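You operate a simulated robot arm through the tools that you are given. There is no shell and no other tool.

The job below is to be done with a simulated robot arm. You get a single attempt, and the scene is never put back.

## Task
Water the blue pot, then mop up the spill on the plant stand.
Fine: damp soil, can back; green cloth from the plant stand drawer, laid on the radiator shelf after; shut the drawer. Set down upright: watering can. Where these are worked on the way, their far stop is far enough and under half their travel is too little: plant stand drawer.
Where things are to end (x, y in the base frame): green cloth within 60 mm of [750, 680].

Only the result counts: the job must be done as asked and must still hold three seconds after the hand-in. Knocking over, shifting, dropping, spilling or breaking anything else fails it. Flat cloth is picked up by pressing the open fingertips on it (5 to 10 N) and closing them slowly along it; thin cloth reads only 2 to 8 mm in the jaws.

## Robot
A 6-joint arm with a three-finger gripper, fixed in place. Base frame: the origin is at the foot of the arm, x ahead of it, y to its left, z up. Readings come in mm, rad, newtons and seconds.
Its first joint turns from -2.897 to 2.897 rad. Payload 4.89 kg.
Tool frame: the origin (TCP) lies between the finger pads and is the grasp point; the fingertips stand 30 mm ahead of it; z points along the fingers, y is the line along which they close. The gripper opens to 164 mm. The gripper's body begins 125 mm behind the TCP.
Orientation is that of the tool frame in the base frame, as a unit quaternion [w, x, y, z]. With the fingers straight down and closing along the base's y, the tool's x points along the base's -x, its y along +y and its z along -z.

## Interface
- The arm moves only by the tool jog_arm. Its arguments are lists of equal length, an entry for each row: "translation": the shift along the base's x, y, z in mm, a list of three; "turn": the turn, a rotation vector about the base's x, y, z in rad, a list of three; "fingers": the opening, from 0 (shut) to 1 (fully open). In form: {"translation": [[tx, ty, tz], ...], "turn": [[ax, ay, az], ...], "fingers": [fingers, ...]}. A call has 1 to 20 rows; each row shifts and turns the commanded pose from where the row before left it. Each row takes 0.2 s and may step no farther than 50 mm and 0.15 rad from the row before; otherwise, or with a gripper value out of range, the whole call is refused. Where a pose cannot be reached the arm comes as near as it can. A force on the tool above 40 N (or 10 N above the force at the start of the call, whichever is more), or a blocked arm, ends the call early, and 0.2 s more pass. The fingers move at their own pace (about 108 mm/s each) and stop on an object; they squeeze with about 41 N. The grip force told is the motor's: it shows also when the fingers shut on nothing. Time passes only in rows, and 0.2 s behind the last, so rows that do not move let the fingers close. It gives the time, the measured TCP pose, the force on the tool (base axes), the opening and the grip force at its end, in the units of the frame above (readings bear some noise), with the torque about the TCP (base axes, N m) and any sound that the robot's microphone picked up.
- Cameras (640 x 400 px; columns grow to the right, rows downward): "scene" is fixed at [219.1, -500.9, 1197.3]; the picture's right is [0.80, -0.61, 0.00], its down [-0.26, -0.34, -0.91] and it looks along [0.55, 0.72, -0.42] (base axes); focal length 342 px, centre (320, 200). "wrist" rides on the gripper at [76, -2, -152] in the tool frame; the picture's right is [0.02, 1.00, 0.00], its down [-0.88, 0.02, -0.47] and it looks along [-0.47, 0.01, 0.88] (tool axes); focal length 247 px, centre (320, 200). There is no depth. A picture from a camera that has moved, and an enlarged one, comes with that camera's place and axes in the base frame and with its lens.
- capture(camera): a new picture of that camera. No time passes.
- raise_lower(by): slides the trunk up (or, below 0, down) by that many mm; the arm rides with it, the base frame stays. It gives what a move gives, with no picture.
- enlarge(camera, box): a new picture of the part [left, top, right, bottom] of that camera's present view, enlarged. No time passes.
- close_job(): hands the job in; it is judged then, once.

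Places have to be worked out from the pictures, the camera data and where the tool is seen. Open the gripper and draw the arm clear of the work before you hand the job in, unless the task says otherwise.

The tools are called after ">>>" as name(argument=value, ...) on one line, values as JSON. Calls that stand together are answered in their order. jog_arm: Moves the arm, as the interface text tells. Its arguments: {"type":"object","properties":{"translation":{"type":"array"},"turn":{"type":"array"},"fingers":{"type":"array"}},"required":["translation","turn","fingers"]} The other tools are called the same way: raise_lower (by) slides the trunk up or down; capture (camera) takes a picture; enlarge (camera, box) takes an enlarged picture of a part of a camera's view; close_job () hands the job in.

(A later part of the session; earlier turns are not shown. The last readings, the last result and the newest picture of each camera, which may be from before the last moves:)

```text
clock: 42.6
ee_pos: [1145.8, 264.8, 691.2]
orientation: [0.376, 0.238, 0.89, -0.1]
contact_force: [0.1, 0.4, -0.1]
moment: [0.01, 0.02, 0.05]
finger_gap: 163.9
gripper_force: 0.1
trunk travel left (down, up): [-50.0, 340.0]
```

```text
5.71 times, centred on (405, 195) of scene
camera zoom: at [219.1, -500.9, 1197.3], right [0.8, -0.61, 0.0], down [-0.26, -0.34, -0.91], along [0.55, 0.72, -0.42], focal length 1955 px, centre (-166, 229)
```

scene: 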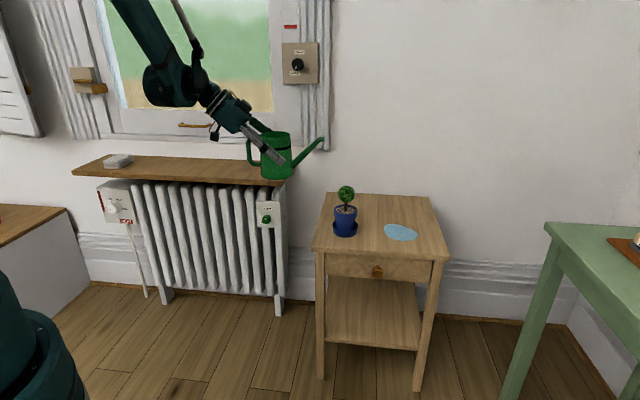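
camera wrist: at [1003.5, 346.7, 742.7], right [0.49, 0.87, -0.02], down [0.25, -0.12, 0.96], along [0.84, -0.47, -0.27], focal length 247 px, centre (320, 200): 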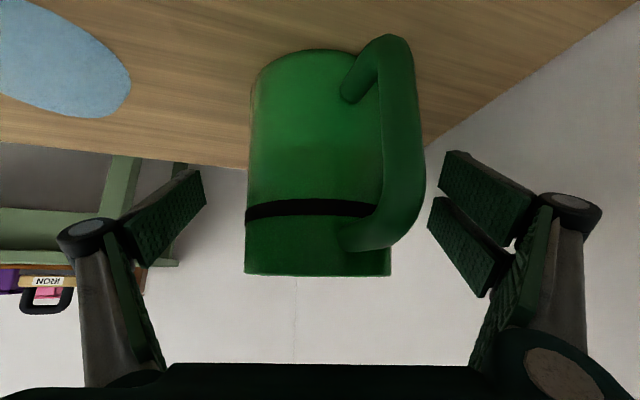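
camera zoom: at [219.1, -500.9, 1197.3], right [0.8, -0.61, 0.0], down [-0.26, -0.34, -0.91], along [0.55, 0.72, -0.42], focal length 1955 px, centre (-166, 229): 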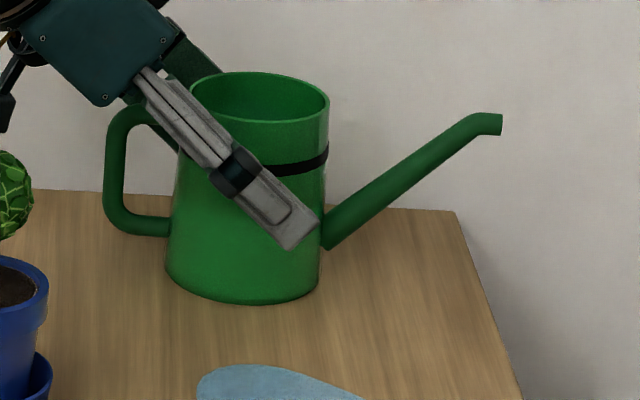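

The can stands upright within about 2 mm of where it began, and the gripper is free. I'll retreat along the tool axis and swing up and around to face the drawer.

>>> jog_arm(translation=[[-12, 7, 13.5], [-19, 11, 21.5], [-19, 11, 21.5], [-19, 11, 21.5], [-19, 11, 21.5], [-20, -10, 25], [-25, -37, 10], [-25, -37, 10], [-25, -37, 10], [-25, -37, 10], [-25, -37, 10], [-25, -37, 10], [-25, -37, 10], [-25, -37, 5], [-20, -37, 0], [-20, -30, 0], [0, 0, 0]], turn=[[0, 0, 0], [0, 0, 0], [0, 0, 0], [0, 0, 0], [0, 0, 0], [0, 0, 0], [0, 0, 0.1344], [0, 0, 0.1344], [0, 0, 0.1344], [0, 0, 0.1344], [0, 0, 0.1344], [0, 0, 0.1344], [0, 0, 0.1344], [0, 0, 0.1344], [0, 0, 0.1344], [0, 0, 0.1344], [0, 0, 0]], fingers=[1, 1, 1, 1, 1, 1, 1, 1, 1, 1, 1, 1, 1, 1, 1, 1, 1])

>>> capture(camera="wrist")

>>> capture(camera="scene")

```text
clock: 46.2
ee_pos: [797.5, -58.6, 891.5]
orientation: [0.357, -0.368, 0.844, 0.156]
contact_force: [0.3, 0.7, -0.1]
moment: [-0.1, 0.01, -0.06]
finger_gap: 163.9
gripper_force: 0.0
trunk travel left (down, up): [-50.0, 340.0]
```

```text
taken
camera wrist: at [687.2, -176.2, 942.4], right [-0.74, 0.67, -0.02], down [0.17, 0.21, 0.96], along [0.65, 0.71, -0.27], focal length 247 px, centre (320, 200)
```

wrist: 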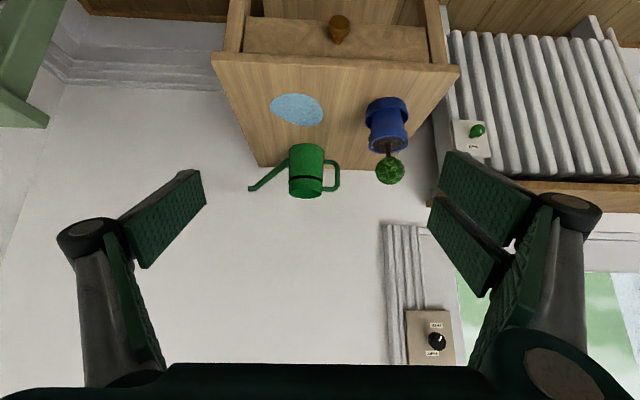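

```text
taken
```

scene: 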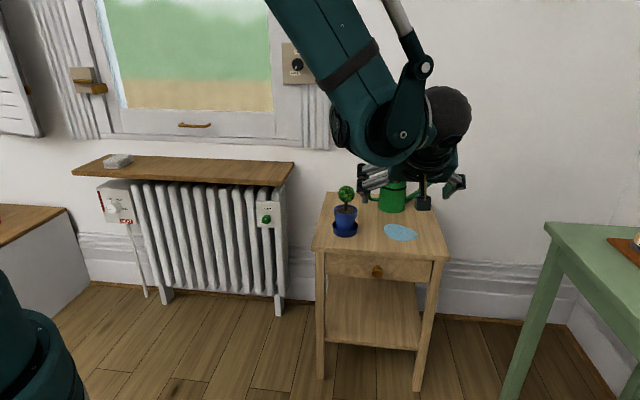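

The pose is well reached. I'll zoom on the drawer knob and stand edge to locate the knob and its shape.

>>> enlarge(camera="wrist", box=[200, 0, 480, 200])

>>> enlarge(camera="scene", box=[345, 235, 415, 300])

```text
2.00 times, centred on (340, 100) of wrist
camera zoom: at [687.2, -176.2, 942.4], right [-0.74, 0.67, -0.02], down [0.17, 0.21, 0.96], along [0.65, 0.71, -0.27], focal length 494 px, centre (280, 400)
```

zoom: 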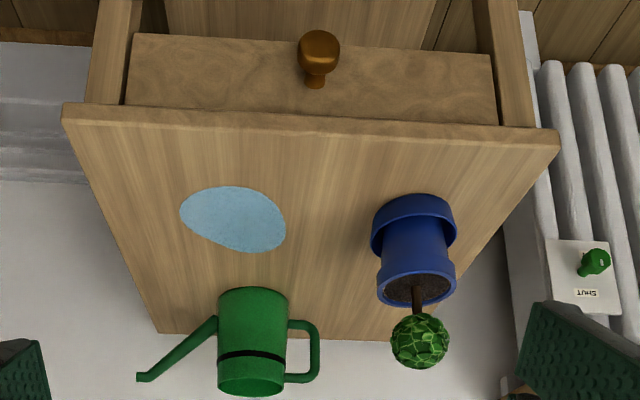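

```text
6.15 times, centred on (380, 268) of scene
camera zoom: at [219.1, -500.9, 1197.3], right [0.8, -0.61, 0.0], down [-0.26, -0.34, -0.91], along [0.55, 0.72, -0.42], focal length 2105 px, centre (-49, -215)
```

zoom: 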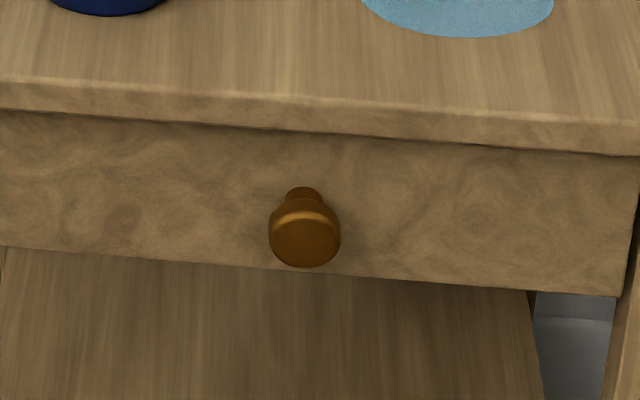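

The knob head is at (881,76,553), the drawer face is about 22 mm behind it, and the stand top overhangs by about 17 mm. I'll steepen the tool toward horizontal and first go to where the hand would be with the drawer fully pulled, to prove that reach.

>>> jog_arm(translation=[[-10, -5, -40], [-10, -5, -45], [-10, -5, -45], [-10, -5, -45], [-10, -5, -45], [-10, -4, -45], [-10, -3, -40], [-1.5, -0.5, -30], [0, 0, 0], [0, 0, 0]], turn=[[0.0749, -0.0693, 0], [0.0749, -0.0693, 0], [0.0749, -0.0693, 0], [0.0749, -0.0693, 0], [0.0749, -0.0693, 0], [0, 0, 0], [0, 0, 0], [0, 0, 0], [0, 0, 0], [0, 0, 0]], fingers=[1, 0.8, 0.6, 0.43, 0.43, 0.43, 0.43, 0.43, 0.43, 0.43])

>>> capture(camera="wrist")

>>> capture(camera="scene")

```text
clock: 48.4
ee_pos: [865.7, -169.1, 679.6]
orientation: [0.557, -0.317, 0.728, 0.244]
contact_force: [-0.1, 0.4, 0.4]
moment: [-0.01, 0.05, -0.02]
finger_gap: 70.5
gripper_force: 0.0
out of reach, approached as far as the arm can: row 3, 4, 5, 6, 7, 8
trunk travel left (down, up): [-50.0, 340.0]
```

```text
taken
camera wrist: at [753.3, -290.2, 644.8], right [-0.74, 0.68, -0.02], down [-0.17, -0.16, 0.97], along [0.65, 0.72, 0.23], focal length 247 px, centre (320, 200)
```

wrist: 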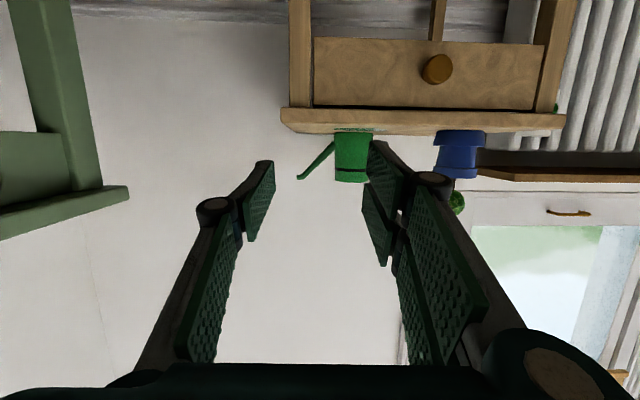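

```text
taken
```

scene: 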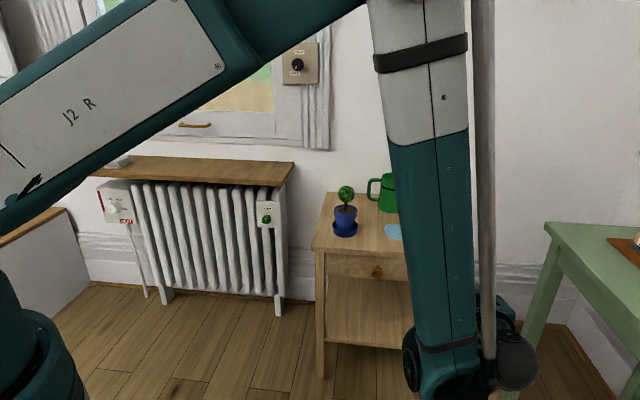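

That pulled-out pose isn't reachable at this trunk height: the wrist would be too close to the base, so the arm stopped at (866,-169,680). Raising the trunk puts the shoulder higher and should allow a tighter fold, so I'll raise it fully and test again.

>>> raise_lower(by=340)

>>> jog_arm(translation=[[0, 0, 0]], turn=[[0, 0, 0]], fingers=[0.43])

```text
clock: 51.7
ee_pos: [865.3, -168.4, 1019.7]
orientation: [0.557, -0.317, 0.728, 0.244]
contact_force: [-0.8, 0.2, -0.3]
moment: [0.01, -0.03, 0.0]
finger_gap: 70.2
gripper_force: 0.1
trunk travel left (down, up): [-390.0, 0.0]
```

```text
clock: 52.1
ee_pos: [866.0, -168.2, 1020.0]
orientation: [0.557, -0.316, 0.728, 0.243]
contact_force: [-0.1, -0.4, 0.4]
moment: [-0.02, -0.01, -0.03]
finger_gap: 70.6
gripper_force: 0.0
trunk travel left (down, up): [-390.0, 0.0]
```

The trunk is up, the arm rode with it, and the commands follow the true pose. I'll turn the tool 15° further (azimuth 62°, 20° below horizontal), which keeps the wrist farther from the base, and test the half-pulled hand position.

>>> jog_arm(translation=[[-9.8, 11.3, -40], [-9.8, 11.3, -40], [-9.8, 11.3, -40], [-9.8, 11.3, -40], [-9.8, 11.3, -40], [-9.8, 11.3, -40], [-9.8, 11.3, -40], [-9.8, 11.3, -40], [-9.8, 11.3, -40], [-9.8, 11.3, -40], [0, 0, 0], [0, 0, 0]], turn=[[0, 0, 0.131], [0, 0, 0.131], [-0.077, 0.041, 0], [0, 0, 0], [0, 0, 0], [0, 0, 0], [0, 0, 0], [0, 0, 0], [0, 0, 0], [0, 0, 0], [0, 0, 0], [0, 0, 0]], fingers=[0.43, 0.43, 0.43, 0.43, 0.43, 0.43, 0.43, 0.43, 0.43, 0.43, 0.43, 0.43])

>>> capture(camera="wrist")

>>> capture(camera="scene")

```text
clock: 54.7
ee_pos: [883.4, -128.1, 773.6]
orientation: [0.49, -0.423, 0.702, 0.297]
contact_force: [-0.3, 0.2, -0.7]
moment: [0.0, -0.03, 0.02]
finger_gap: 70.7
gripper_force: 0.1
out of reach, approached as far as the arm can: row 3, 4, 5, 6, 7, 8, 9, 10
trunk travel left (down, up): [-390.0, 0.0]
```

```text
taken
camera wrist: at [805.2, -277.0, 753.8], right [-0.89, 0.46, -0.02], down [-0.08, -0.12, 0.99], along [0.45, 0.88, 0.14], focal length 247 px, centre (320, 200)
```

wrist: 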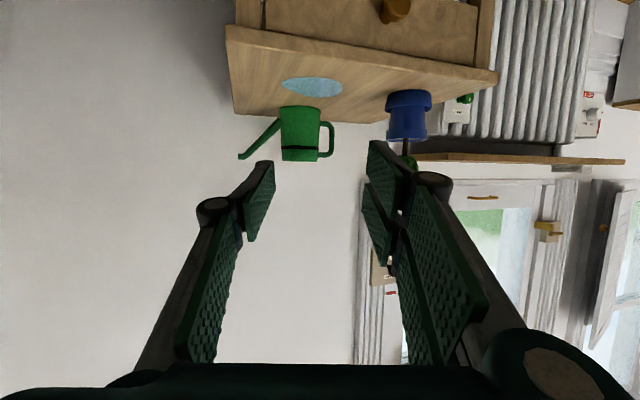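

```text
taken
```

scene: 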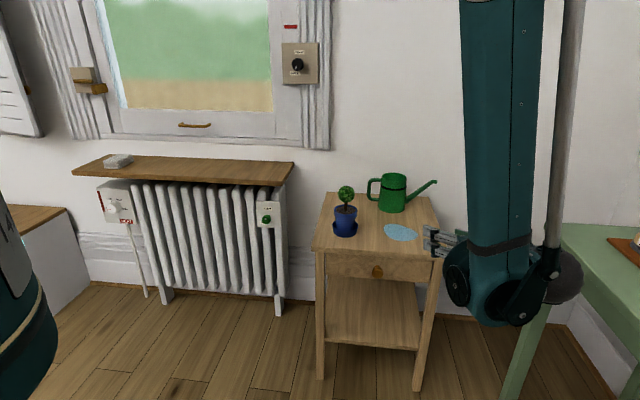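

The forearm again ended vertical, so the limit is the forearm folding past vertical, and a lower trunk with the wrist off to the side is better. New plan: approach the knob from azimuth of about 82° with the fingers closing vertically (thumb above, finger pair below). I'll re-orient in free space, then lower the trunk fully.

>>> jog_arm(translation=[[0, 0, 15], [0, 0, 15], [0, 0, 16], [0, 0, 16], [0, 0, 16], [0, 0, 16], [0, 0, 16], [0, 0, 16], [0, 0, 16], [0, 0, 16], [0, 0, 16], [0, 0, 16], [0, 0, 16], [0, 0, 16], [0, 0, 16], [0, 0, 16], [0, 0, 0]], turn=[[-0.0655, -0.1247, 0.0515], [-0.0655, -0.1247, 0.0515], [-0.0655, -0.1247, 0.0515], [-0.0655, -0.1247, 0.0515], [-0.0655, -0.1247, 0.0515], [-0.0655, -0.1247, 0.0515], [-0.0655, -0.1247, 0.0515], [-0.0655, -0.1247, 0.0515], [-0.0655, -0.1247, 0.0515], [-0.0655, -0.1247, 0.0515], [-0.031, -0.059, 0.0244], [0, 0, 0.1147], [0, 0, 0.1147], [0, 0, 0.1147], [0.0866, -0.0122, 0], [0.0866, -0.0122, 0], [0, 0, 0]], fingers=[0.43, 0.43, 0.43, 0.43, 0.43, 0.43, 0.43, 0.43, 0.43, 0.43, 0.43, 0.43, 0.43, 0.43, 0.43, 0.43, 0.43])

>>> capture(camera="scene")

```text
clock: 58.3
ee_pos: [898.7, -99.5, 1014.8]
orientation: [-0.646, 0.753, -0.127, -0.018]
contact_force: [-0.4, -0.1, 0.7]
moment: [0.04, 0.01, 0.02]
finger_gap: 70.6
gripper_force: 0.0
out of reach, approached as far as the arm can: row 10, 11, 12, 13, 14
trunk travel left (down, up): [-390.0, 0.0]
```

```text
taken
```

scene: 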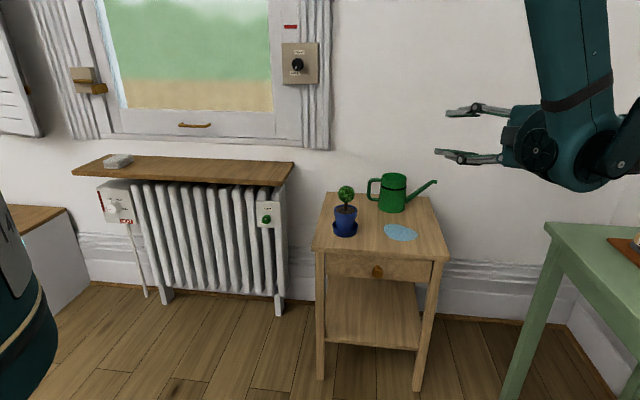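

The orientation is as wanted: tool 10° below horizontal, azimuth 82°, finger pair below. I'm clear in front of the stand, so I'll lower the trunk fully.

>>> raise_lower(by=-390)

>>> capture(camera="wrist")

>>> capture(camera="scene")

```text
clock: 62.1
ee_pos: [898.1, -99.7, 625.1]
orientation: [-0.645, 0.753, -0.127, -0.019]
contact_force: [0.6, -0.1, 0.3]
moment: [0.01, -0.04, -0.03]
finger_gap: 70.6
gripper_force: 0.1
trunk travel left (down, up): [0.0, 390.0]
```

```text
taken
camera wrist: at [951.7, -258.6, 636.9], right [-0.19, -0.14, -0.97], down [-0.92, -0.32, 0.23], along [-0.34, 0.94, -0.07], focal length 247 px, centre (320, 200)
```

wrist: 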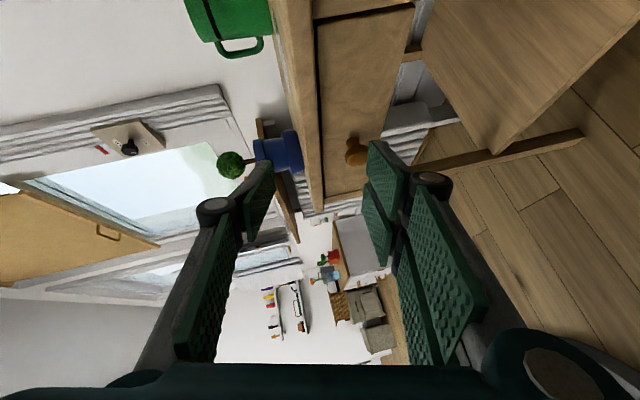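

```text
taken
```

scene: 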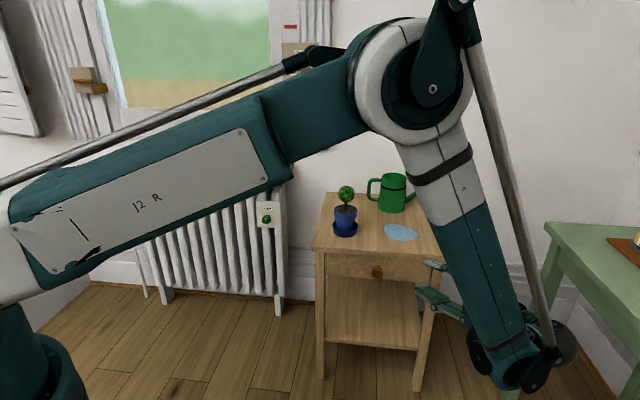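

The wrist camera now sees the knob where predicted. I'll zoom to refine the knob position in this pose.

>>> enlarge(camera="wrist", box=[270, 60, 450, 220])

>>> enlarge(camera="scene", box=[340, 220, 480, 340])

```text
2.50 times, centred on (360, 140) of wrist
camera zoom: at [951.7, -258.6, 636.9], right [-0.19, -0.14, -0.97], down [-0.92, -0.32, 0.23], along [-0.34, 0.94, -0.07], focal length 617 px, centre (220, 350)
```

zoom: 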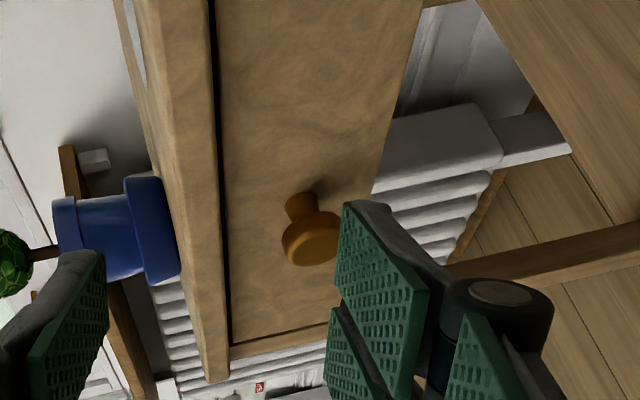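

```text
3.33 times, centred on (410, 280) of scene
camera zoom: at [219.1, -500.9, 1197.3], right [0.8, -0.61, 0.0], down [-0.26, -0.34, -0.91], along [0.55, 0.72, -0.42], focal length 1140 px, centre (20, -67)
```

zoom: 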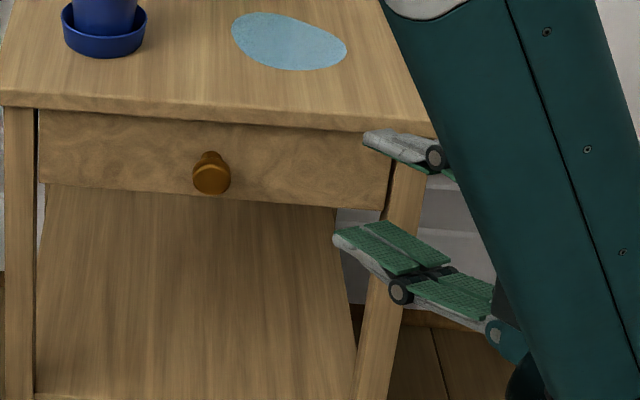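

The knob head refines to about (882,75,551). I'll narrow the jaws to about 52 mm so the thumb fits under the table overhang, and move to a standoff 80 mm short of the grip.

>>> jog_arm(translation=[[-10, 23, -18], [-10, 23, -18], [-10, 23, -18], [0, 2, -2.5], [0, 0, 0], [0, 0, 0]], turn=[[0, 0, 0], [0, 0, 0], [0, 0, 0], [0, 0, 0], [0, 0, 0], [0, 0, 0]], fingers=[0.317, 0.317, 0.317, 0.317, 0.317, 0.317])

>>> enlarge(camera="wrist", box=[200, 60, 440, 260])

>>> enlarge(camera="scene", box=[340, 220, 480, 340])

```text
clock: 63.5
ee_pos: [867.8, -26.8, 568.1]
orientation: [-0.645, 0.753, -0.126, -0.018]
contact_force: [0.2, 0.4, -0.1]
moment: [0.02, 0.03, 0.02]
finger_gap: 51.9
gripper_force: 0.1
trunk travel left (down, up): [0.0, 390.0]
```

```text
2.00 times, centred on (320, 160) of wrist
camera zoom: at [921.6, -187.1, 580.0], right [-0.19, -0.14, -0.97], down [-0.92, -0.32, 0.23], along [-0.34, 0.94, -0.07], focal length 494 px, centre (320, 280)
```

zoom: 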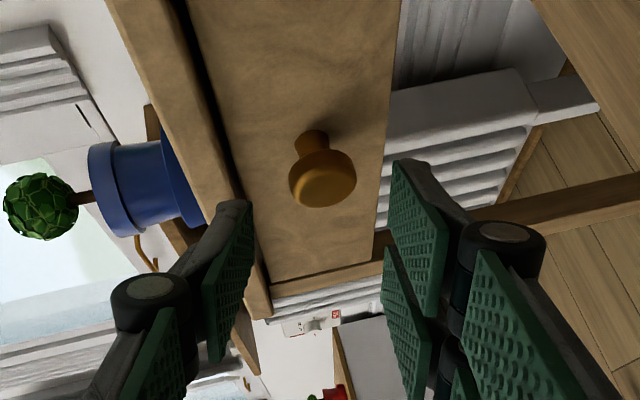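

```text
3.33 times, centred on (410, 280) of scene
camera zoom: at [219.1, -500.9, 1197.3], right [0.8, -0.61, 0.0], down [-0.26, -0.34, -0.91], along [0.55, 0.72, -0.42], focal length 1140 px, centre (20, -67)
```

zoom: 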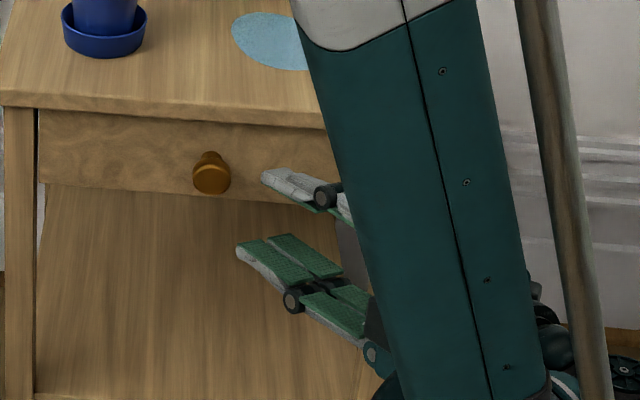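

The knob lies on the tool axis, 104 mm ahead. I'll remove the 11° residual roll so the jaws close vertically, then advance about 74 mm, stopping slightly short.

>>> jog_arm(translation=[[0, 0, 0], [0, 0, 0], [2.05, 14.66, -2.49], [2.05, 14.66, -2.49], [2.05, 14.66, -2.49], [2.05, 14.66, -2.49], [1.37, 9.78, -1.66], [0.55, 3.9, -0.66], [0, 0, 0]], turn=[[-0.0133, -0.0948, 0.0161], [-0.0133, -0.0948, 0.0161], [0, 0, 0], [0, 0, 0], [0, 0, 0], [0, 0, 0], [0, 0, 0], [0, 0, 0], [0, 0, 0]], fingers=[0.317, 0.317, 0.317, 0.317, 0.317, 0.317, 0.317, 0.317, 0.317])

>>> enlarge(camera="wrist", box=[200, 60, 440, 260])

>>> enlarge(camera="scene", box=[330, 220, 450, 320])

```text
clock: 65.5
ee_pos: [878.7, 43.9, 556.2]
orientation: [-0.647, 0.753, -0.118, -0.011]
contact_force: [-0.3, 0.5, 0.0]
moment: [-0.01, 0.0, 0.0]
finger_gap: 52.0
gripper_force: 0.1
out of reach, approached as far as the arm can: row 1, 2
trunk travel left (down, up): [0.0, 390.0]
```

```text
2.00 times, centred on (320, 160) of wrist
camera zoom: at [932.3, -115.1, 568.6], right [-0.17, -0.14, -0.98], down [-0.92, -0.32, 0.21], along [-0.34, 0.94, -0.07], focal length 494 px, centre (320, 280)
```

zoom: 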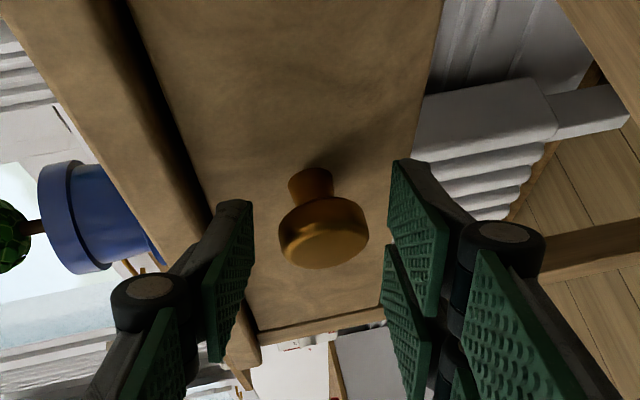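

```text
4.00 times, centred on (390, 270) of scene
camera zoom: at [219.1, -500.9, 1197.3], right [0.8, -0.61, 0.0], down [-0.26, -0.34, -0.91], along [0.55, 0.72, -0.42], focal length 1368 px, centre (40, -80)
```

zoom: 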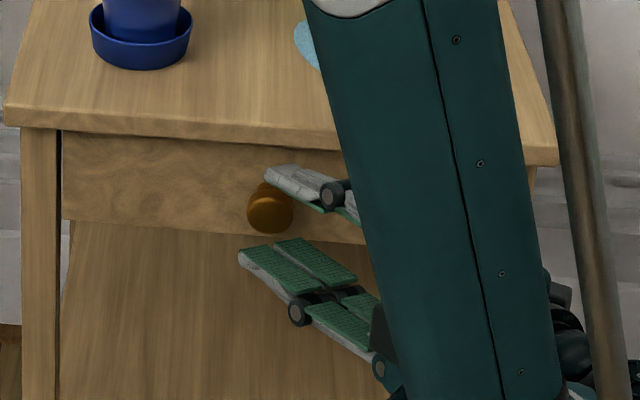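

The roll sits at a joint limit, but the alignment is fine: the knob is centred between thumb and pair, 32 mm ahead of the TCP. I'll advance 7 mm and close slowly.

>>> jog_arm(translation=[[0.48, 3.42, -0.58], [0.48, 3.42, -0.58], [0, 0, 0], [0, 0, 0], [0, 0, 0], [0, 0, 0], [0, 0, 0], [0, 0, 0], [0, 0, 0]], turn=[[0, 0, 0], [0, 0, 0], [0, 0, 0], [0, 0, 0], [0, 0, 0], [0, 0, 0], [0, 0, 0], [0, 0, 0], [0, 0, 0]], fingers=[0.317, 0.317, 0.317, 0.29, 0.265, 0.24, 0.22, 0.2, 0.15])

>>> enlarge(camera="wrist", box=[200, 60, 440, 260])

>>> enlarge(camera="scene", box=[330, 220, 450, 320])

```text
clock: 67.5
ee_pos: [878.3, 49.6, 553.5]
orientation: [-0.647, 0.753, -0.117, -0.011]
contact_force: [-11.1, -2.0, -19.7]
moment: [-0.23, -0.07, 0.1]
finger_gap: 37.2
gripper_force: 45.2
trunk travel left (down, up): [0.0, 390.0]
```

```text
2.00 times, centred on (320, 160) of wrist
camera zoom: at [933.1, -108.4, 566.5], right [-0.17, -0.14, -0.98], down [-0.92, -0.32, 0.21], along [-0.34, 0.94, -0.07], focal length 494 px, centre (320, 280)
```

zoom: 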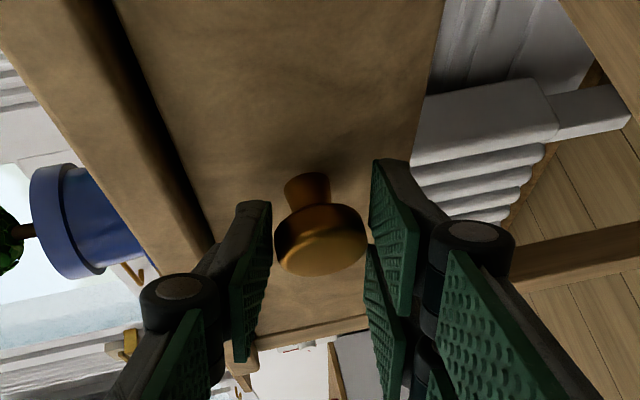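

```text
4.00 times, centred on (390, 270) of scene
camera zoom: at [219.1, -500.9, 1197.3], right [0.8, -0.61, 0.0], down [-0.26, -0.34, -0.91], along [0.55, 0.72, -0.42], focal length 1368 px, centre (40, -80)
```

zoom: 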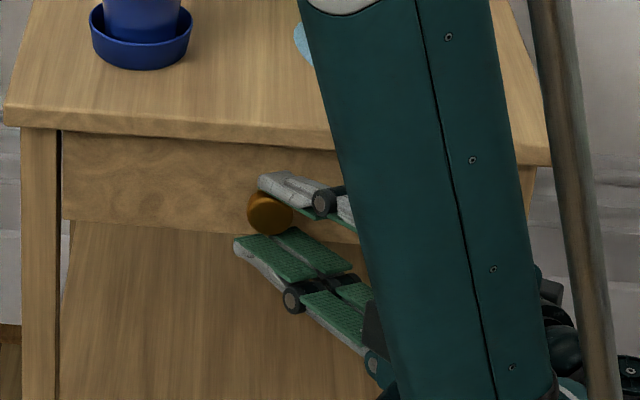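

The knob is gripped (37 mm gap, 45 N), but the tool reads -20 N in z because the jaws sit slightly high. I'll nudge 2 mm down and 1 mm toward -x to relieve the side load before pulling.

>>> jog_arm(translation=[[-0.5, 0, -1], [-0.5, 0, -1], [0, 0, 0]], turn=[[0, 0, 0], [0, 0, 0], [0, 0, 0]], fingers=[0.15, 0.15, 0.15])

```text
clock: 68.3
ee_pos: [878.5, 50.5, 553.0]
orientation: [-0.648, 0.753, -0.117, -0.01]
contact_force: [7.9, -5.8, 5.9]
moment: [0.61, 0.11, -0.39]
finger_gap: 37.3
gripper_force: 45.0
trunk travel left (down, up): [0.0, 390.0]
```

The side load is small now. I'll start pulling gently along the drawer's outward normal and watch the forces.

>>> jog_arm(translation=[[-2.7, -2.9, 0], [-4.1, -4.4, 0], [-4.1, -4.4, 0], [-4.1, -4.4, 0], [0, 0, 0]], turn=[[0, 0, 0], [0, 0, 0], [0, 0, 0], [0, 0, 0], [0, 0, 0]], fingers=[0.15, 0.15, 0.15, 0.15, 0.15])

>>> enlarge(camera="scene", box=[310, 200, 450, 320])

```text
clock: 69.5
ee_pos: [862.3, 34.2, 555.4]
orientation: [-0.647, 0.754, -0.116, -0.01]
contact_force: [4.5, -3.9, 9.5]
moment: [0.58, 0.02, -0.05]
finger_gap: 37.3
gripper_force: 45.3
trunk travel left (down, up): [0.0, 390.0]
```

```text
3.33 times, centred on (380, 260) of scene
camera zoom: at [219.1, -500.9, 1197.3], right [0.8, -0.61, 0.0], down [-0.26, -0.34, -0.91], along [0.55, 0.72, -0.42], focal length 1140 px, centre (120, 0)
```

zoom: 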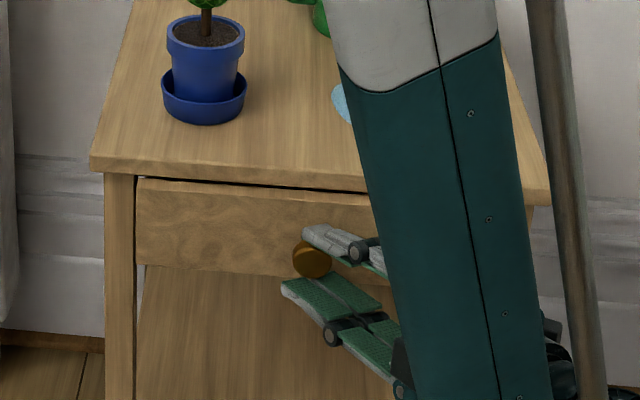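

The drawer slides out smoothly, about 22 mm open, with low force. I'll continue pulling another 60 mm or so.

>>> jog_arm(translation=[[-5.4, -5.9, 0], [-5.4, -5.9, 0], [-5.4, -5.9, 0], [-5.4, -5.9, 0], [-5.4, -5.9, 0], [-5.4, -5.9, 0], [-5.4, -5.9, 0], [0, 0, 0]], turn=[[0, 0, 0], [0, 0, 0], [0, 0, 0], [0, 0, 0], [0, 0, 0], [0, 0, 0], [0, 0, 0], [0, 0, 0]], fingers=[0.15, 0.15, 0.15, 0.15, 0.15, 0.15, 0.15, 0.15])

>>> enlarge(camera="scene", box=[310, 200, 450, 320])

```text
clock: 71.3
ee_pos: [824.6, -7.0, 554.2]
orientation: [-0.647, 0.753, -0.116, -0.011]
contact_force: [-24.3, 21.9, 1.4]
moment: [0.63, 0.2, 0.51]
finger_gap: 37.2
gripper_force: 45.1
trunk travel left (down, up): [0.0, 390.0]
```

```text
3.33 times, centred on (380, 260) of scene
camera zoom: at [219.1, -500.9, 1197.3], right [0.8, -0.61, 0.0], down [-0.26, -0.34, -0.91], along [0.55, 0.72, -0.42], focal length 1140 px, centre (120, 0)
```

zoom: 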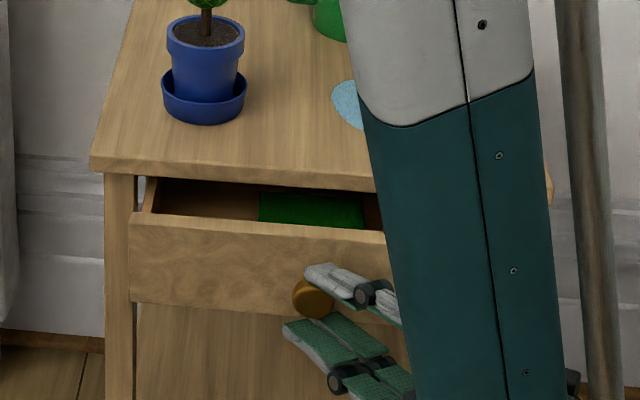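

The drawer is about 75 mm open and the green cloth shows. A 33 N side load along the drawer front means my pull line is about 2° off, so I'll relieve it by shifting 2 mm sideways.

>>> jog_arm(translation=[[-0.8, 0.7, 0], [-0.8, 0.7, 0], [0, 0, 0]], turn=[[0, 0, 0], [0, 0, 0], [0, 0, 0]], fingers=[0.15, 0.15, 0.15])

```text
clock: 72.1
ee_pos: [824.4, -6.5, 552.9]
orientation: [-0.647, 0.753, -0.119, -0.01]
contact_force: [6.4, -6.3, 10.6]
moment: [0.49, 0.05, -0.38]
finger_gap: 36.9
gripper_force: 45.1
trunk travel left (down, up): [0.0, 390.0]
```

The side load is gone. I'll continue along the corrected line (-0.70, -0.714).

>>> jog_arm(translation=[[-5.6, -5.7, 0], [-5.6, -5.7, 0], [-5.6, -5.7, 0], [-5.6, -5.7, 0], [-5.6, -5.7, 0], [0, 0, 0]], turn=[[0, 0, 0], [0, 0, 0], [0, 0, 0], [0, 0, 0], [0, 0, 0], [0, 0, 0]], fingers=[0.15, 0.15, 0.15, 0.15, 0.15, 0.15])

>>> enlarge(camera="scene", box=[310, 200, 450, 320])

```text
clock: 73.6
ee_pos: [796.0, -33.7, 553.2]
orientation: [-0.649, 0.751, -0.12, -0.012]
contact_force: [3.4, -1.7, 5.4]
moment: [0.84, -0.1, 0.18]
finger_gap: 37.0
gripper_force: 45.0
trunk travel left (down, up): [0.0, 390.0]
stopped in row 6: the force on the tool passed its limit at 40 N (the readings are from after the stop); the commanded pose is now the measured one
```

```text
3.33 times, centred on (380, 260) of scene
camera zoom: at [219.1, -500.9, 1197.3], right [0.8, -0.61, 0.0], down [-0.26, -0.34, -0.91], along [0.55, 0.72, -0.42], focal length 1140 px, centre (120, 0)
```

zoom: 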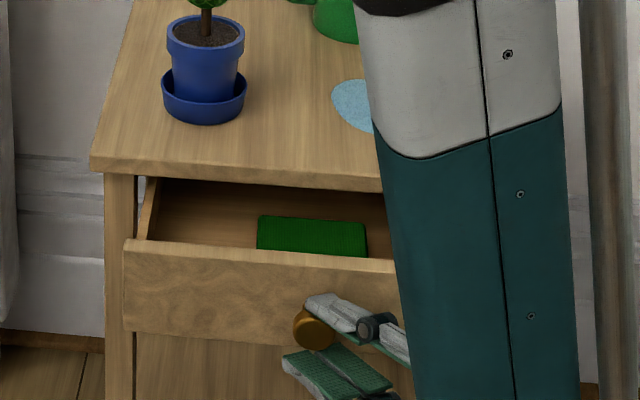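

The pull stopped on a force limit after about 118 mm of travel, most likely the drawer's far stop; the stand and pot have not moved. I'll confirm with a tiny 1 mm pull.

>>> jog_arm(translation=[[-0.8, -0.8, 0], [0, 0, 0]], turn=[[0, 0, 0], [0, 0, 0]], fingers=[0.15, 0.15])

>>> capture(camera="scene")

>>> capture(camera="wrist")

```text
clock: 74.2
ee_pos: [795.4, -35.6, 553.1]
orientation: [-0.649, 0.751, -0.121, -0.013]
contact_force: [3.6, -1.7, 8.3]
moment: [0.59, 0.1, -0.45]
finger_gap: 36.9
gripper_force: 45.1
trunk travel left (down, up): [0.0, 390.0]
```

```text
taken
```

scene: 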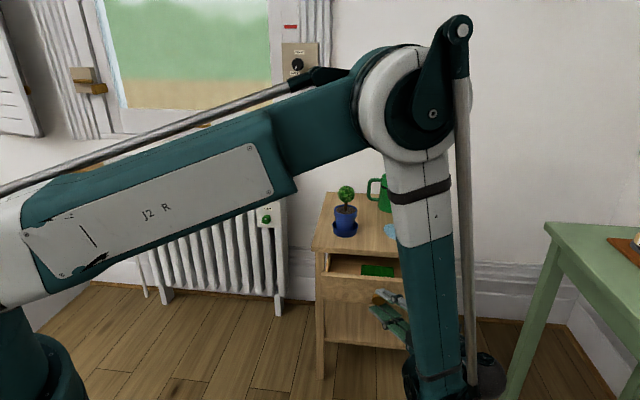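

```text
taken
camera wrist: at [849.1, -194.4, 565.2], right [-0.18, -0.13, -0.98], down [-0.92, -0.32, 0.21], along [-0.34, 0.94, -0.07], focal length 247 px, centre (320, 200)
```

wrist: 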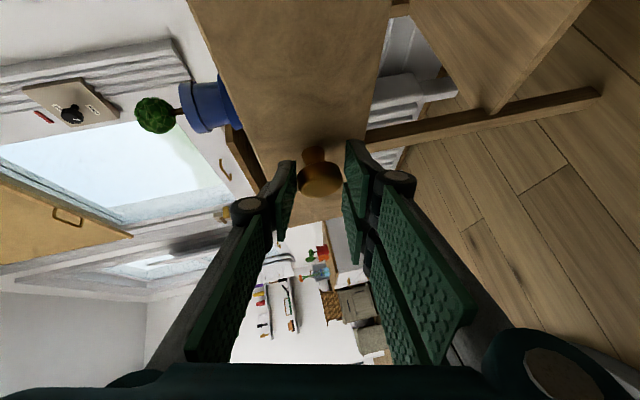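

The force stayed low and the drawer moved with me, so it is not yet at the stop. I'll pull a bit more in small steps.

>>> jog_arm(translation=[[-2.8, -2.86, 0], [-2.8, -2.86, 0], [-2.8, -2.86, 0], [-2.8, -2.86, 0], [0, 0, 0]], turn=[[0, 0, 0], [0, 0, 0], [0, 0, 0], [0, 0, 0], [0, 0, 0]], fingers=[0.15, 0.15, 0.15, 0.15, 0.15])

```text
clock: 75.4
ee_pos: [783.3, -46.0, 552.2]
orientation: [-0.648, 0.752, -0.12, -0.014]
contact_force: [-8.6, 7.4, 5.1]
moment: [0.48, 0.12, -0.23]
finger_gap: 37.0
gripper_force: 44.7
trunk travel left (down, up): [0.0, 390.0]
```

Still sliding freely at D≈135 mm. I'll continue with a slight sideways correction.

>>> jog_arm(translation=[[-3.1, -2.6, 0], [-3.1, -2.6, 0], [-2.9, -2.8, 0], [-2.9, -2.8, 0], [-2.9, -2.8, 0], [0, 0, 0]], turn=[[0, 0, 0], [0, 0, 0], [0, 0, 0], [0, 0, 0], [0, 0, 0], [0, 0, 0]], fingers=[0.15, 0.15, 0.15, 0.15, 0.15, 0.15])

>>> enlarge(camera="scene", box=[310, 200, 450, 320])

```text
clock: 76.4
ee_pos: [778.0, -59.4, 552.3]
orientation: [-0.648, 0.752, -0.122, -0.016]
contact_force: [2.3, -0.3, -14.6]
moment: [-0.34, -0.08, 0.32]
finger_gap: 36.2
gripper_force: 45.2
out of reach, approached as far as the arm can: row 2, 5
trunk travel left (down, up): [0.0, 390.0]
stopped in row 5: the force on the tool passed its limit at 43 N (the readings are from after the stop); the commanded pose is now the measured one
```

```text
3.33 times, centred on (380, 260) of scene
camera zoom: at [219.1, -500.9, 1197.3], right [0.8, -0.61, 0.0], down [-0.26, -0.34, -0.91], along [0.55, 0.72, -0.42], focal length 1140 px, centre (120, 0)
```

zoom: 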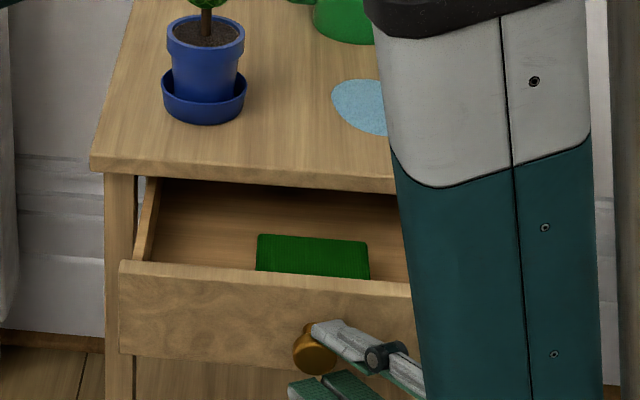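

The arm is at its reach limit here, and the drawer is now about 149 mm open with the cloth clearly accessible. I'll release the knob and back straight off.

>>> jog_arm(translation=[[0, 0, 0], [0, 0, 0], [0, 0, 0], [0, 0, 0]], turn=[[0, 0, 0], [0, 0, 0], [0, 0, 0], [0, 0, 0]], fingers=[0.25, 0.3, 0.34, 0.36])

>>> enlarge(camera="wrist", box=[200, 60, 440, 260])

>>> enlarge(camera="scene", box=[310, 200, 450, 320])

```text
clock: 77.4
ee_pos: [777.3, -59.5, 554.1]
orientation: [-0.648, 0.752, -0.121, -0.016]
contact_force: [-1.1, -0.3, 0.4]
moment: [0.0, 0.03, 0.0]
finger_gap: 58.8
gripper_force: 0.0
trunk travel left (down, up): [0.0, 390.0]
```

```text
2.00 times, centred on (320, 160) of wrist
camera zoom: at [831.7, -218.6, 565.3], right [-0.18, -0.13, -0.97], down [-0.92, -0.32, 0.22], along [-0.34, 0.94, -0.06], focal length 494 px, centre (320, 280)
```

zoom: 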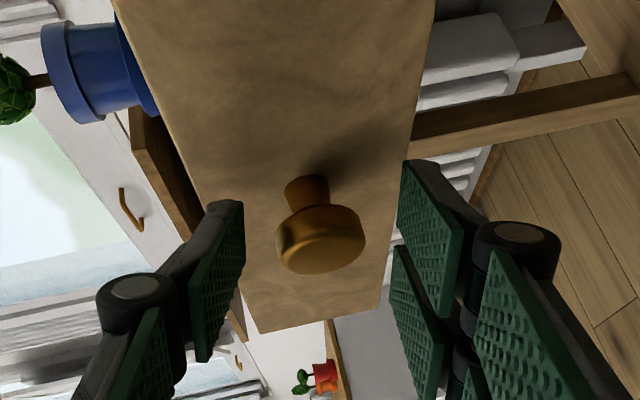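

```text
3.33 times, centred on (380, 260) of scene
camera zoom: at [219.1, -500.9, 1197.3], right [0.8, -0.61, 0.0], down [-0.26, -0.34, -0.91], along [0.55, 0.72, -0.42], focal length 1140 px, centre (120, 0)
```

zoom: 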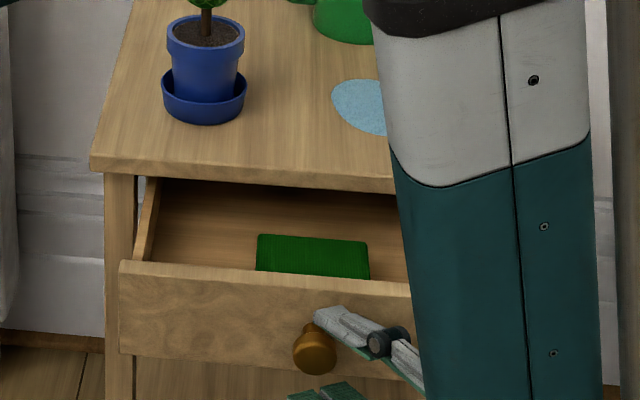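

The fingers are free of the knob. I'll back off, rise, and roll the gripper back toward a tool-down pose so I can look into the drawer.

>>> jog_arm(translation=[[-2, -15, 2.5], [-3.3, -24.5, 4], [-3.3, -24.5, 4], [-3.3, -24.5, 4], [0, 0, 33], [0, 0, 33], [0, 0, 33], [0, 0, 33], [0, 0, 33], [0, 0, 33], [0, 0, 33], [0, 0, 33], [0, 0, 33], [0, 0, 33], [0, 0, 0]], turn=[[0, 0, 0], [0, 0, 0], [0, 0, 0], [0, 0, 0], [0.0184, 0.1356, -0.0222], [0.0184, 0.1356, -0.0222], [0.0184, 0.1356, -0.0222], [0.0184, 0.1356, -0.0222], [0.0184, 0.1356, -0.0222], [0.0184, 0.1356, -0.0222], [0.0184, 0.1356, -0.0222], [0.0184, 0.1356, -0.0222], [0.0184, 0.1356, -0.0222], [0.0184, 0.1356, -0.0222], [0, 0, 0]], fingers=[0.36, 0.36, 0.36, 0.36, 0.36, 0.36, 0.36, 0.36, 0.36, 0.36, 0.36, 0.36, 0.36, 0.36, 0.36])

>>> capture(camera="scene")

```text
clock: 80.6
ee_pos: [764.9, -149.3, 897.9]
orientation: [0.487, -0.501, 0.575, 0.426]
contact_force: [0.6, 0.4, -0.8]
moment: [0.05, -0.03, 0.02]
finger_gap: 58.8
gripper_force: 0.1
trunk travel left (down, up): [0.0, 390.0]
```

```text
taken
```

scene: 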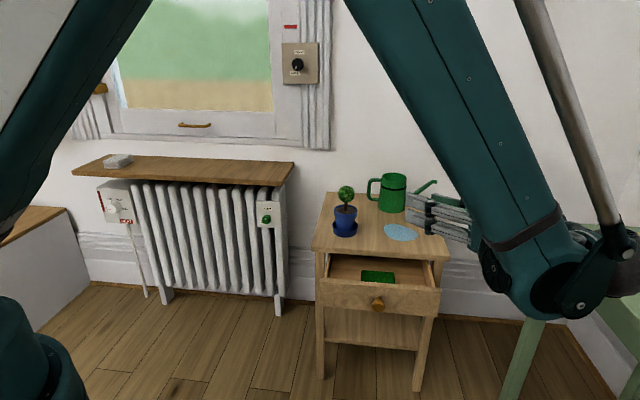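

Clear, and the drawer is well open with the cloth inside. Now I'll yaw and tilt to tool-down over the drawer opening.

>>> jog_arm(translation=[[6, 13, 0], [6, 13, 0], [6, 13, 0], [6, 13, 0], [6, 13, 0], [6, 13, 0], [6, 13, 0], [6, 13, 0], [6, 13, 0], [6, 13, 0], [6, 13, 0], [6, 13, 0], [6, 13, 0], [5, 13, 0], [5, 13, 0], [0, 0, 0]], turn=[[0, 0, -0.1284], [0, 0, -0.1284], [0, 0, -0.1284], [0, 0, -0.1284], [0, 0, -0.1284], [-0.1005, 0.0988, 0], [-0.1005, 0.0988, 0], [-0.1005, 0.0988, 0], [-0.1005, 0.0988, 0], [-0.1005, 0.0988, 0], [-0.1005, 0.0988, 0], [-0.1005, 0.0988, 0], [-0.1005, 0.0988, 0], [-0.1005, 0.0988, 0], [-0.1005, 0.0988, 0], [0, 0, 0]], fingers=[0.6, 0.8, 1, 1, 1, 1, 1, 1, 1, 1, 1, 1, 1, 1, 1, 1])

>>> capture(camera="wrist")

>>> capture(camera="scene")

```text
clock: 84.0
ee_pos: [853.3, 46.5, 898.4]
orientation: [-0.001, -0.385, 0.923, -0.001]
contact_force: [-0.4, -1.1, 0.3]
moment: [0.11, -0.09, 0.0]
finger_gap: 163.8
gripper_force: 0.0
trunk travel left (down, up): [0.0, 390.0]
```

```text
taken
camera wrist: at [801.4, -6.3, 1050.5], right [-0.73, 0.69, 0.0], down [0.6, 0.64, 0.47], along [0.32, 0.34, -0.88], focal length 247 px, centre (320, 200)
```

wrist: 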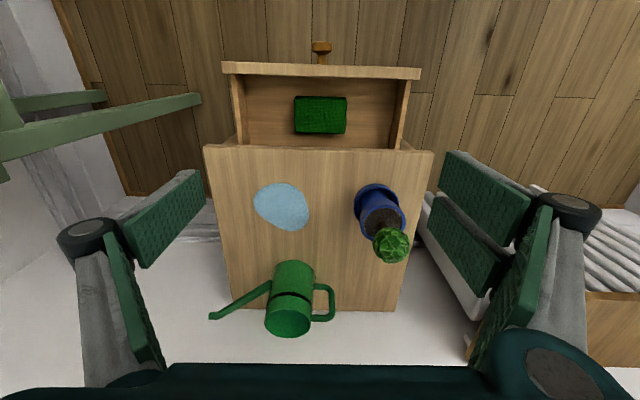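

```text
taken
```

scene: 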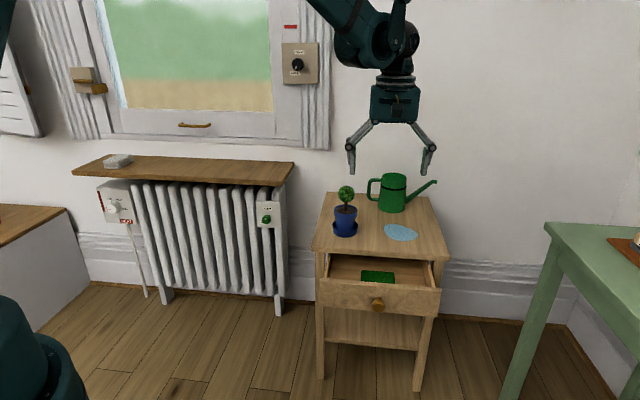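

Tool-down pose reached and nicely aligned with the stand. I'll zoom into the drawer to place the cloth precisely.

>>> enlarge(camera="wrist", box=[200, 30, 440, 180])

>>> enlarge(camera="scene", box=[310, 230, 450, 320])

```text
2.67 times, centred on (320, 105) of wrist
camera zoom: at [801.4, -6.3, 1050.5], right [-0.73, 0.69, 0.0], down [0.6, 0.64, 0.47], along [0.32, 0.34, -0.88], focal length 659 px, centre (320, 453)
```

zoom: 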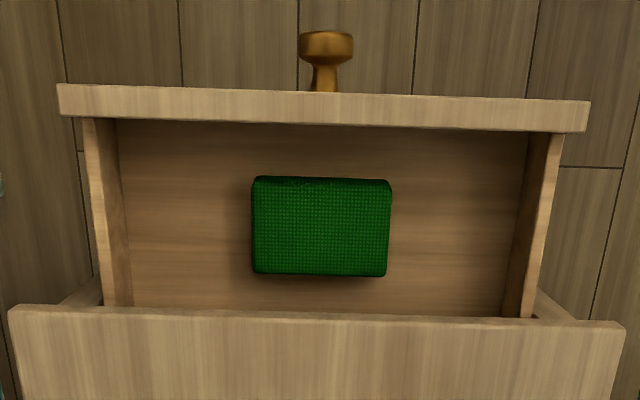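

```text
4.44 times, centred on (380, 275) of scene
camera zoom: at [219.1, -500.9, 1197.3], right [0.8, -0.61, 0.0], down [-0.26, -0.34, -0.91], along [0.55, 0.72, -0.42], focal length 1520 px, centre (53, -133)
```

zoom: 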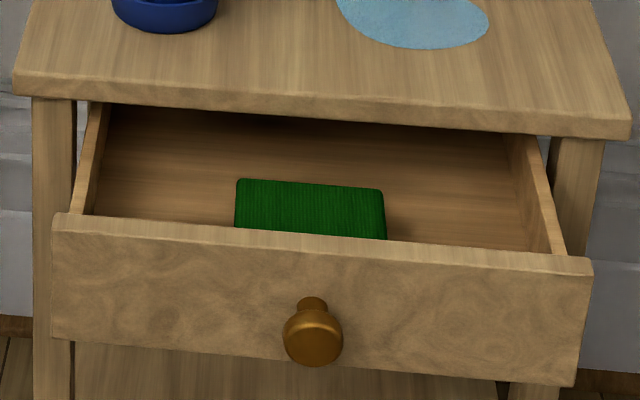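

The cloth measures about 97×65 mm, centred near (856,53) with its top at about z=558, and is well clear of both the front panel and table edge. I'll set a 74 mm gap and descend to about 35 mm above it.

>>> jog_arm(translation=[[1, 2, -40], [1, 2, -40], [1.2, 2.3, -40], [0, 0, -40], [0, 0, -40], [0, 0, -40], [0, 0, -25], [0, 0, -13], [0, 0, 0]], turn=[[0, 0, 0], [0, 0, 0], [0, 0, 0], [0, 0, 0], [0, 0, 0], [0, 0, 0], [0, 0, 0], [0, 0, 0], [0, 0, 0]], fingers=[0.8, 0.6, 0.45, 0.45, 0.45, 0.45, 0.45, 0.45, 0.45])

>>> capture(camera="wrist")

>>> enlarge(camera="scene", box=[310, 180, 450, 320])

```text
clock: 86.0
ee_pos: [857.8, 53.1, 621.0]
orientation: [0.0, -0.386, 0.922, 0.0]
contact_force: [-0.8, -0.2, -0.3]
moment: [0.02, -0.01, -0.01]
finger_gap: 73.9
gripper_force: 0.0
trunk travel left (down, up): [0.0, 390.0]
```

```text
taken
camera wrist: at [804.4, -0.3, 772.1], right [-0.73, 0.69, 0.0], down [0.6, 0.64, 0.47], along [0.32, 0.34, -0.88], focal length 247 px, centre (320, 200)
```

wrist: 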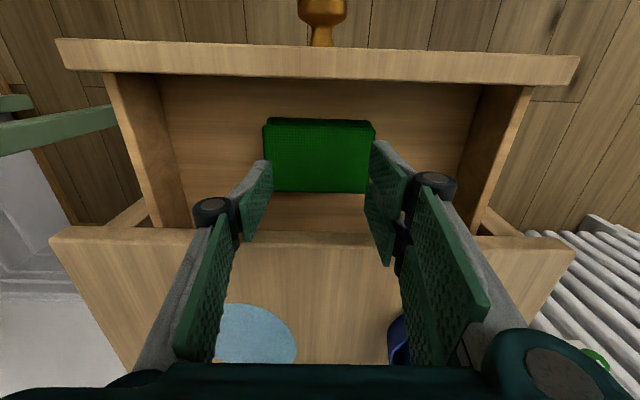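

```text
2.86 times, centred on (380, 250) of scene
camera zoom: at [219.1, -500.9, 1197.3], right [0.8, -0.61, 0.0], down [-0.26, -0.34, -0.91], along [0.55, 0.72, -0.42], focal length 978 px, centre (149, 57)
```

zoom: 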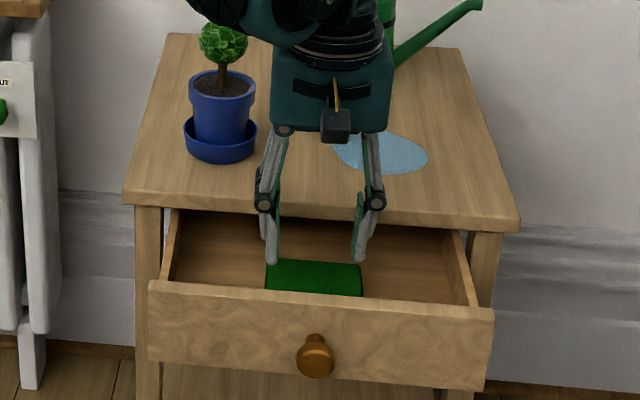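

The tips are centred over the cloth, about 35 mm above it. I'll lower 22 mm, then feel for contact in small steps.

>>> jog_arm(translation=[[0, 0, -12], [0, 0, -10], [0, 0, 0]], turn=[[0, 0, 0], [0, 0, 0], [0, 0, 0]], fingers=[0.45, 0.45, 0.45])

>>> jog_arm(translation=[[0, 0, -2], [0, 0, -2], [0, 0, 0]], turn=[[0, 0, 0], [0, 0, 0], [0, 0, 0]], fingers=[0.45, 0.45, 0.45])

>>> enlarge(camera="wrist", box=[200, 80, 440, 280])

```text
clock: 86.8
ee_pos: [857.7, 54.3, 598.7]
orientation: [-0.001, -0.387, 0.922, 0.001]
contact_force: [-0.5, 0.5, -0.3]
moment: [0.0, 0.0, -0.02]
finger_gap: 74.0
gripper_force: 0.0
trunk travel left (down, up): [0.0, 390.0]
```

```text
clock: 87.6
ee_pos: [858.1, 53.3, 593.9]
orientation: [0.0, -0.387, 0.922, 0.0]
contact_force: [-0.3, -1.1, 0.6]
moment: [0.01, 0.0, 0.01]
finger_gap: 73.7
gripper_force: 0.0
trunk travel left (down, up): [0.0, 390.0]
```

```text
2.00 times, centred on (320, 180) of wrist
camera zoom: at [804.8, -0.3, 746.2], right [-0.73, 0.69, 0.0], down [0.6, 0.64, 0.47], along [0.32, 0.34, -0.88], focal length 494 px, centre (320, 240)
```

zoom: 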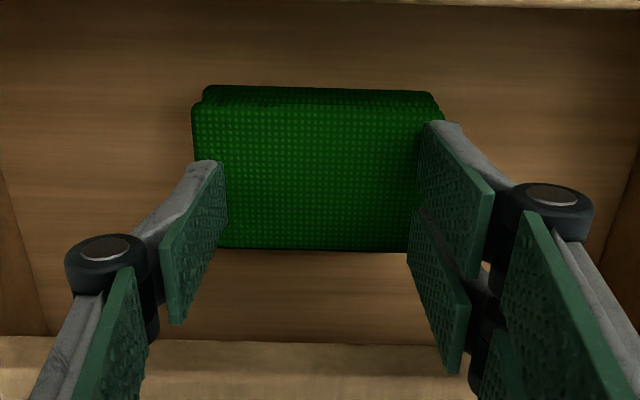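

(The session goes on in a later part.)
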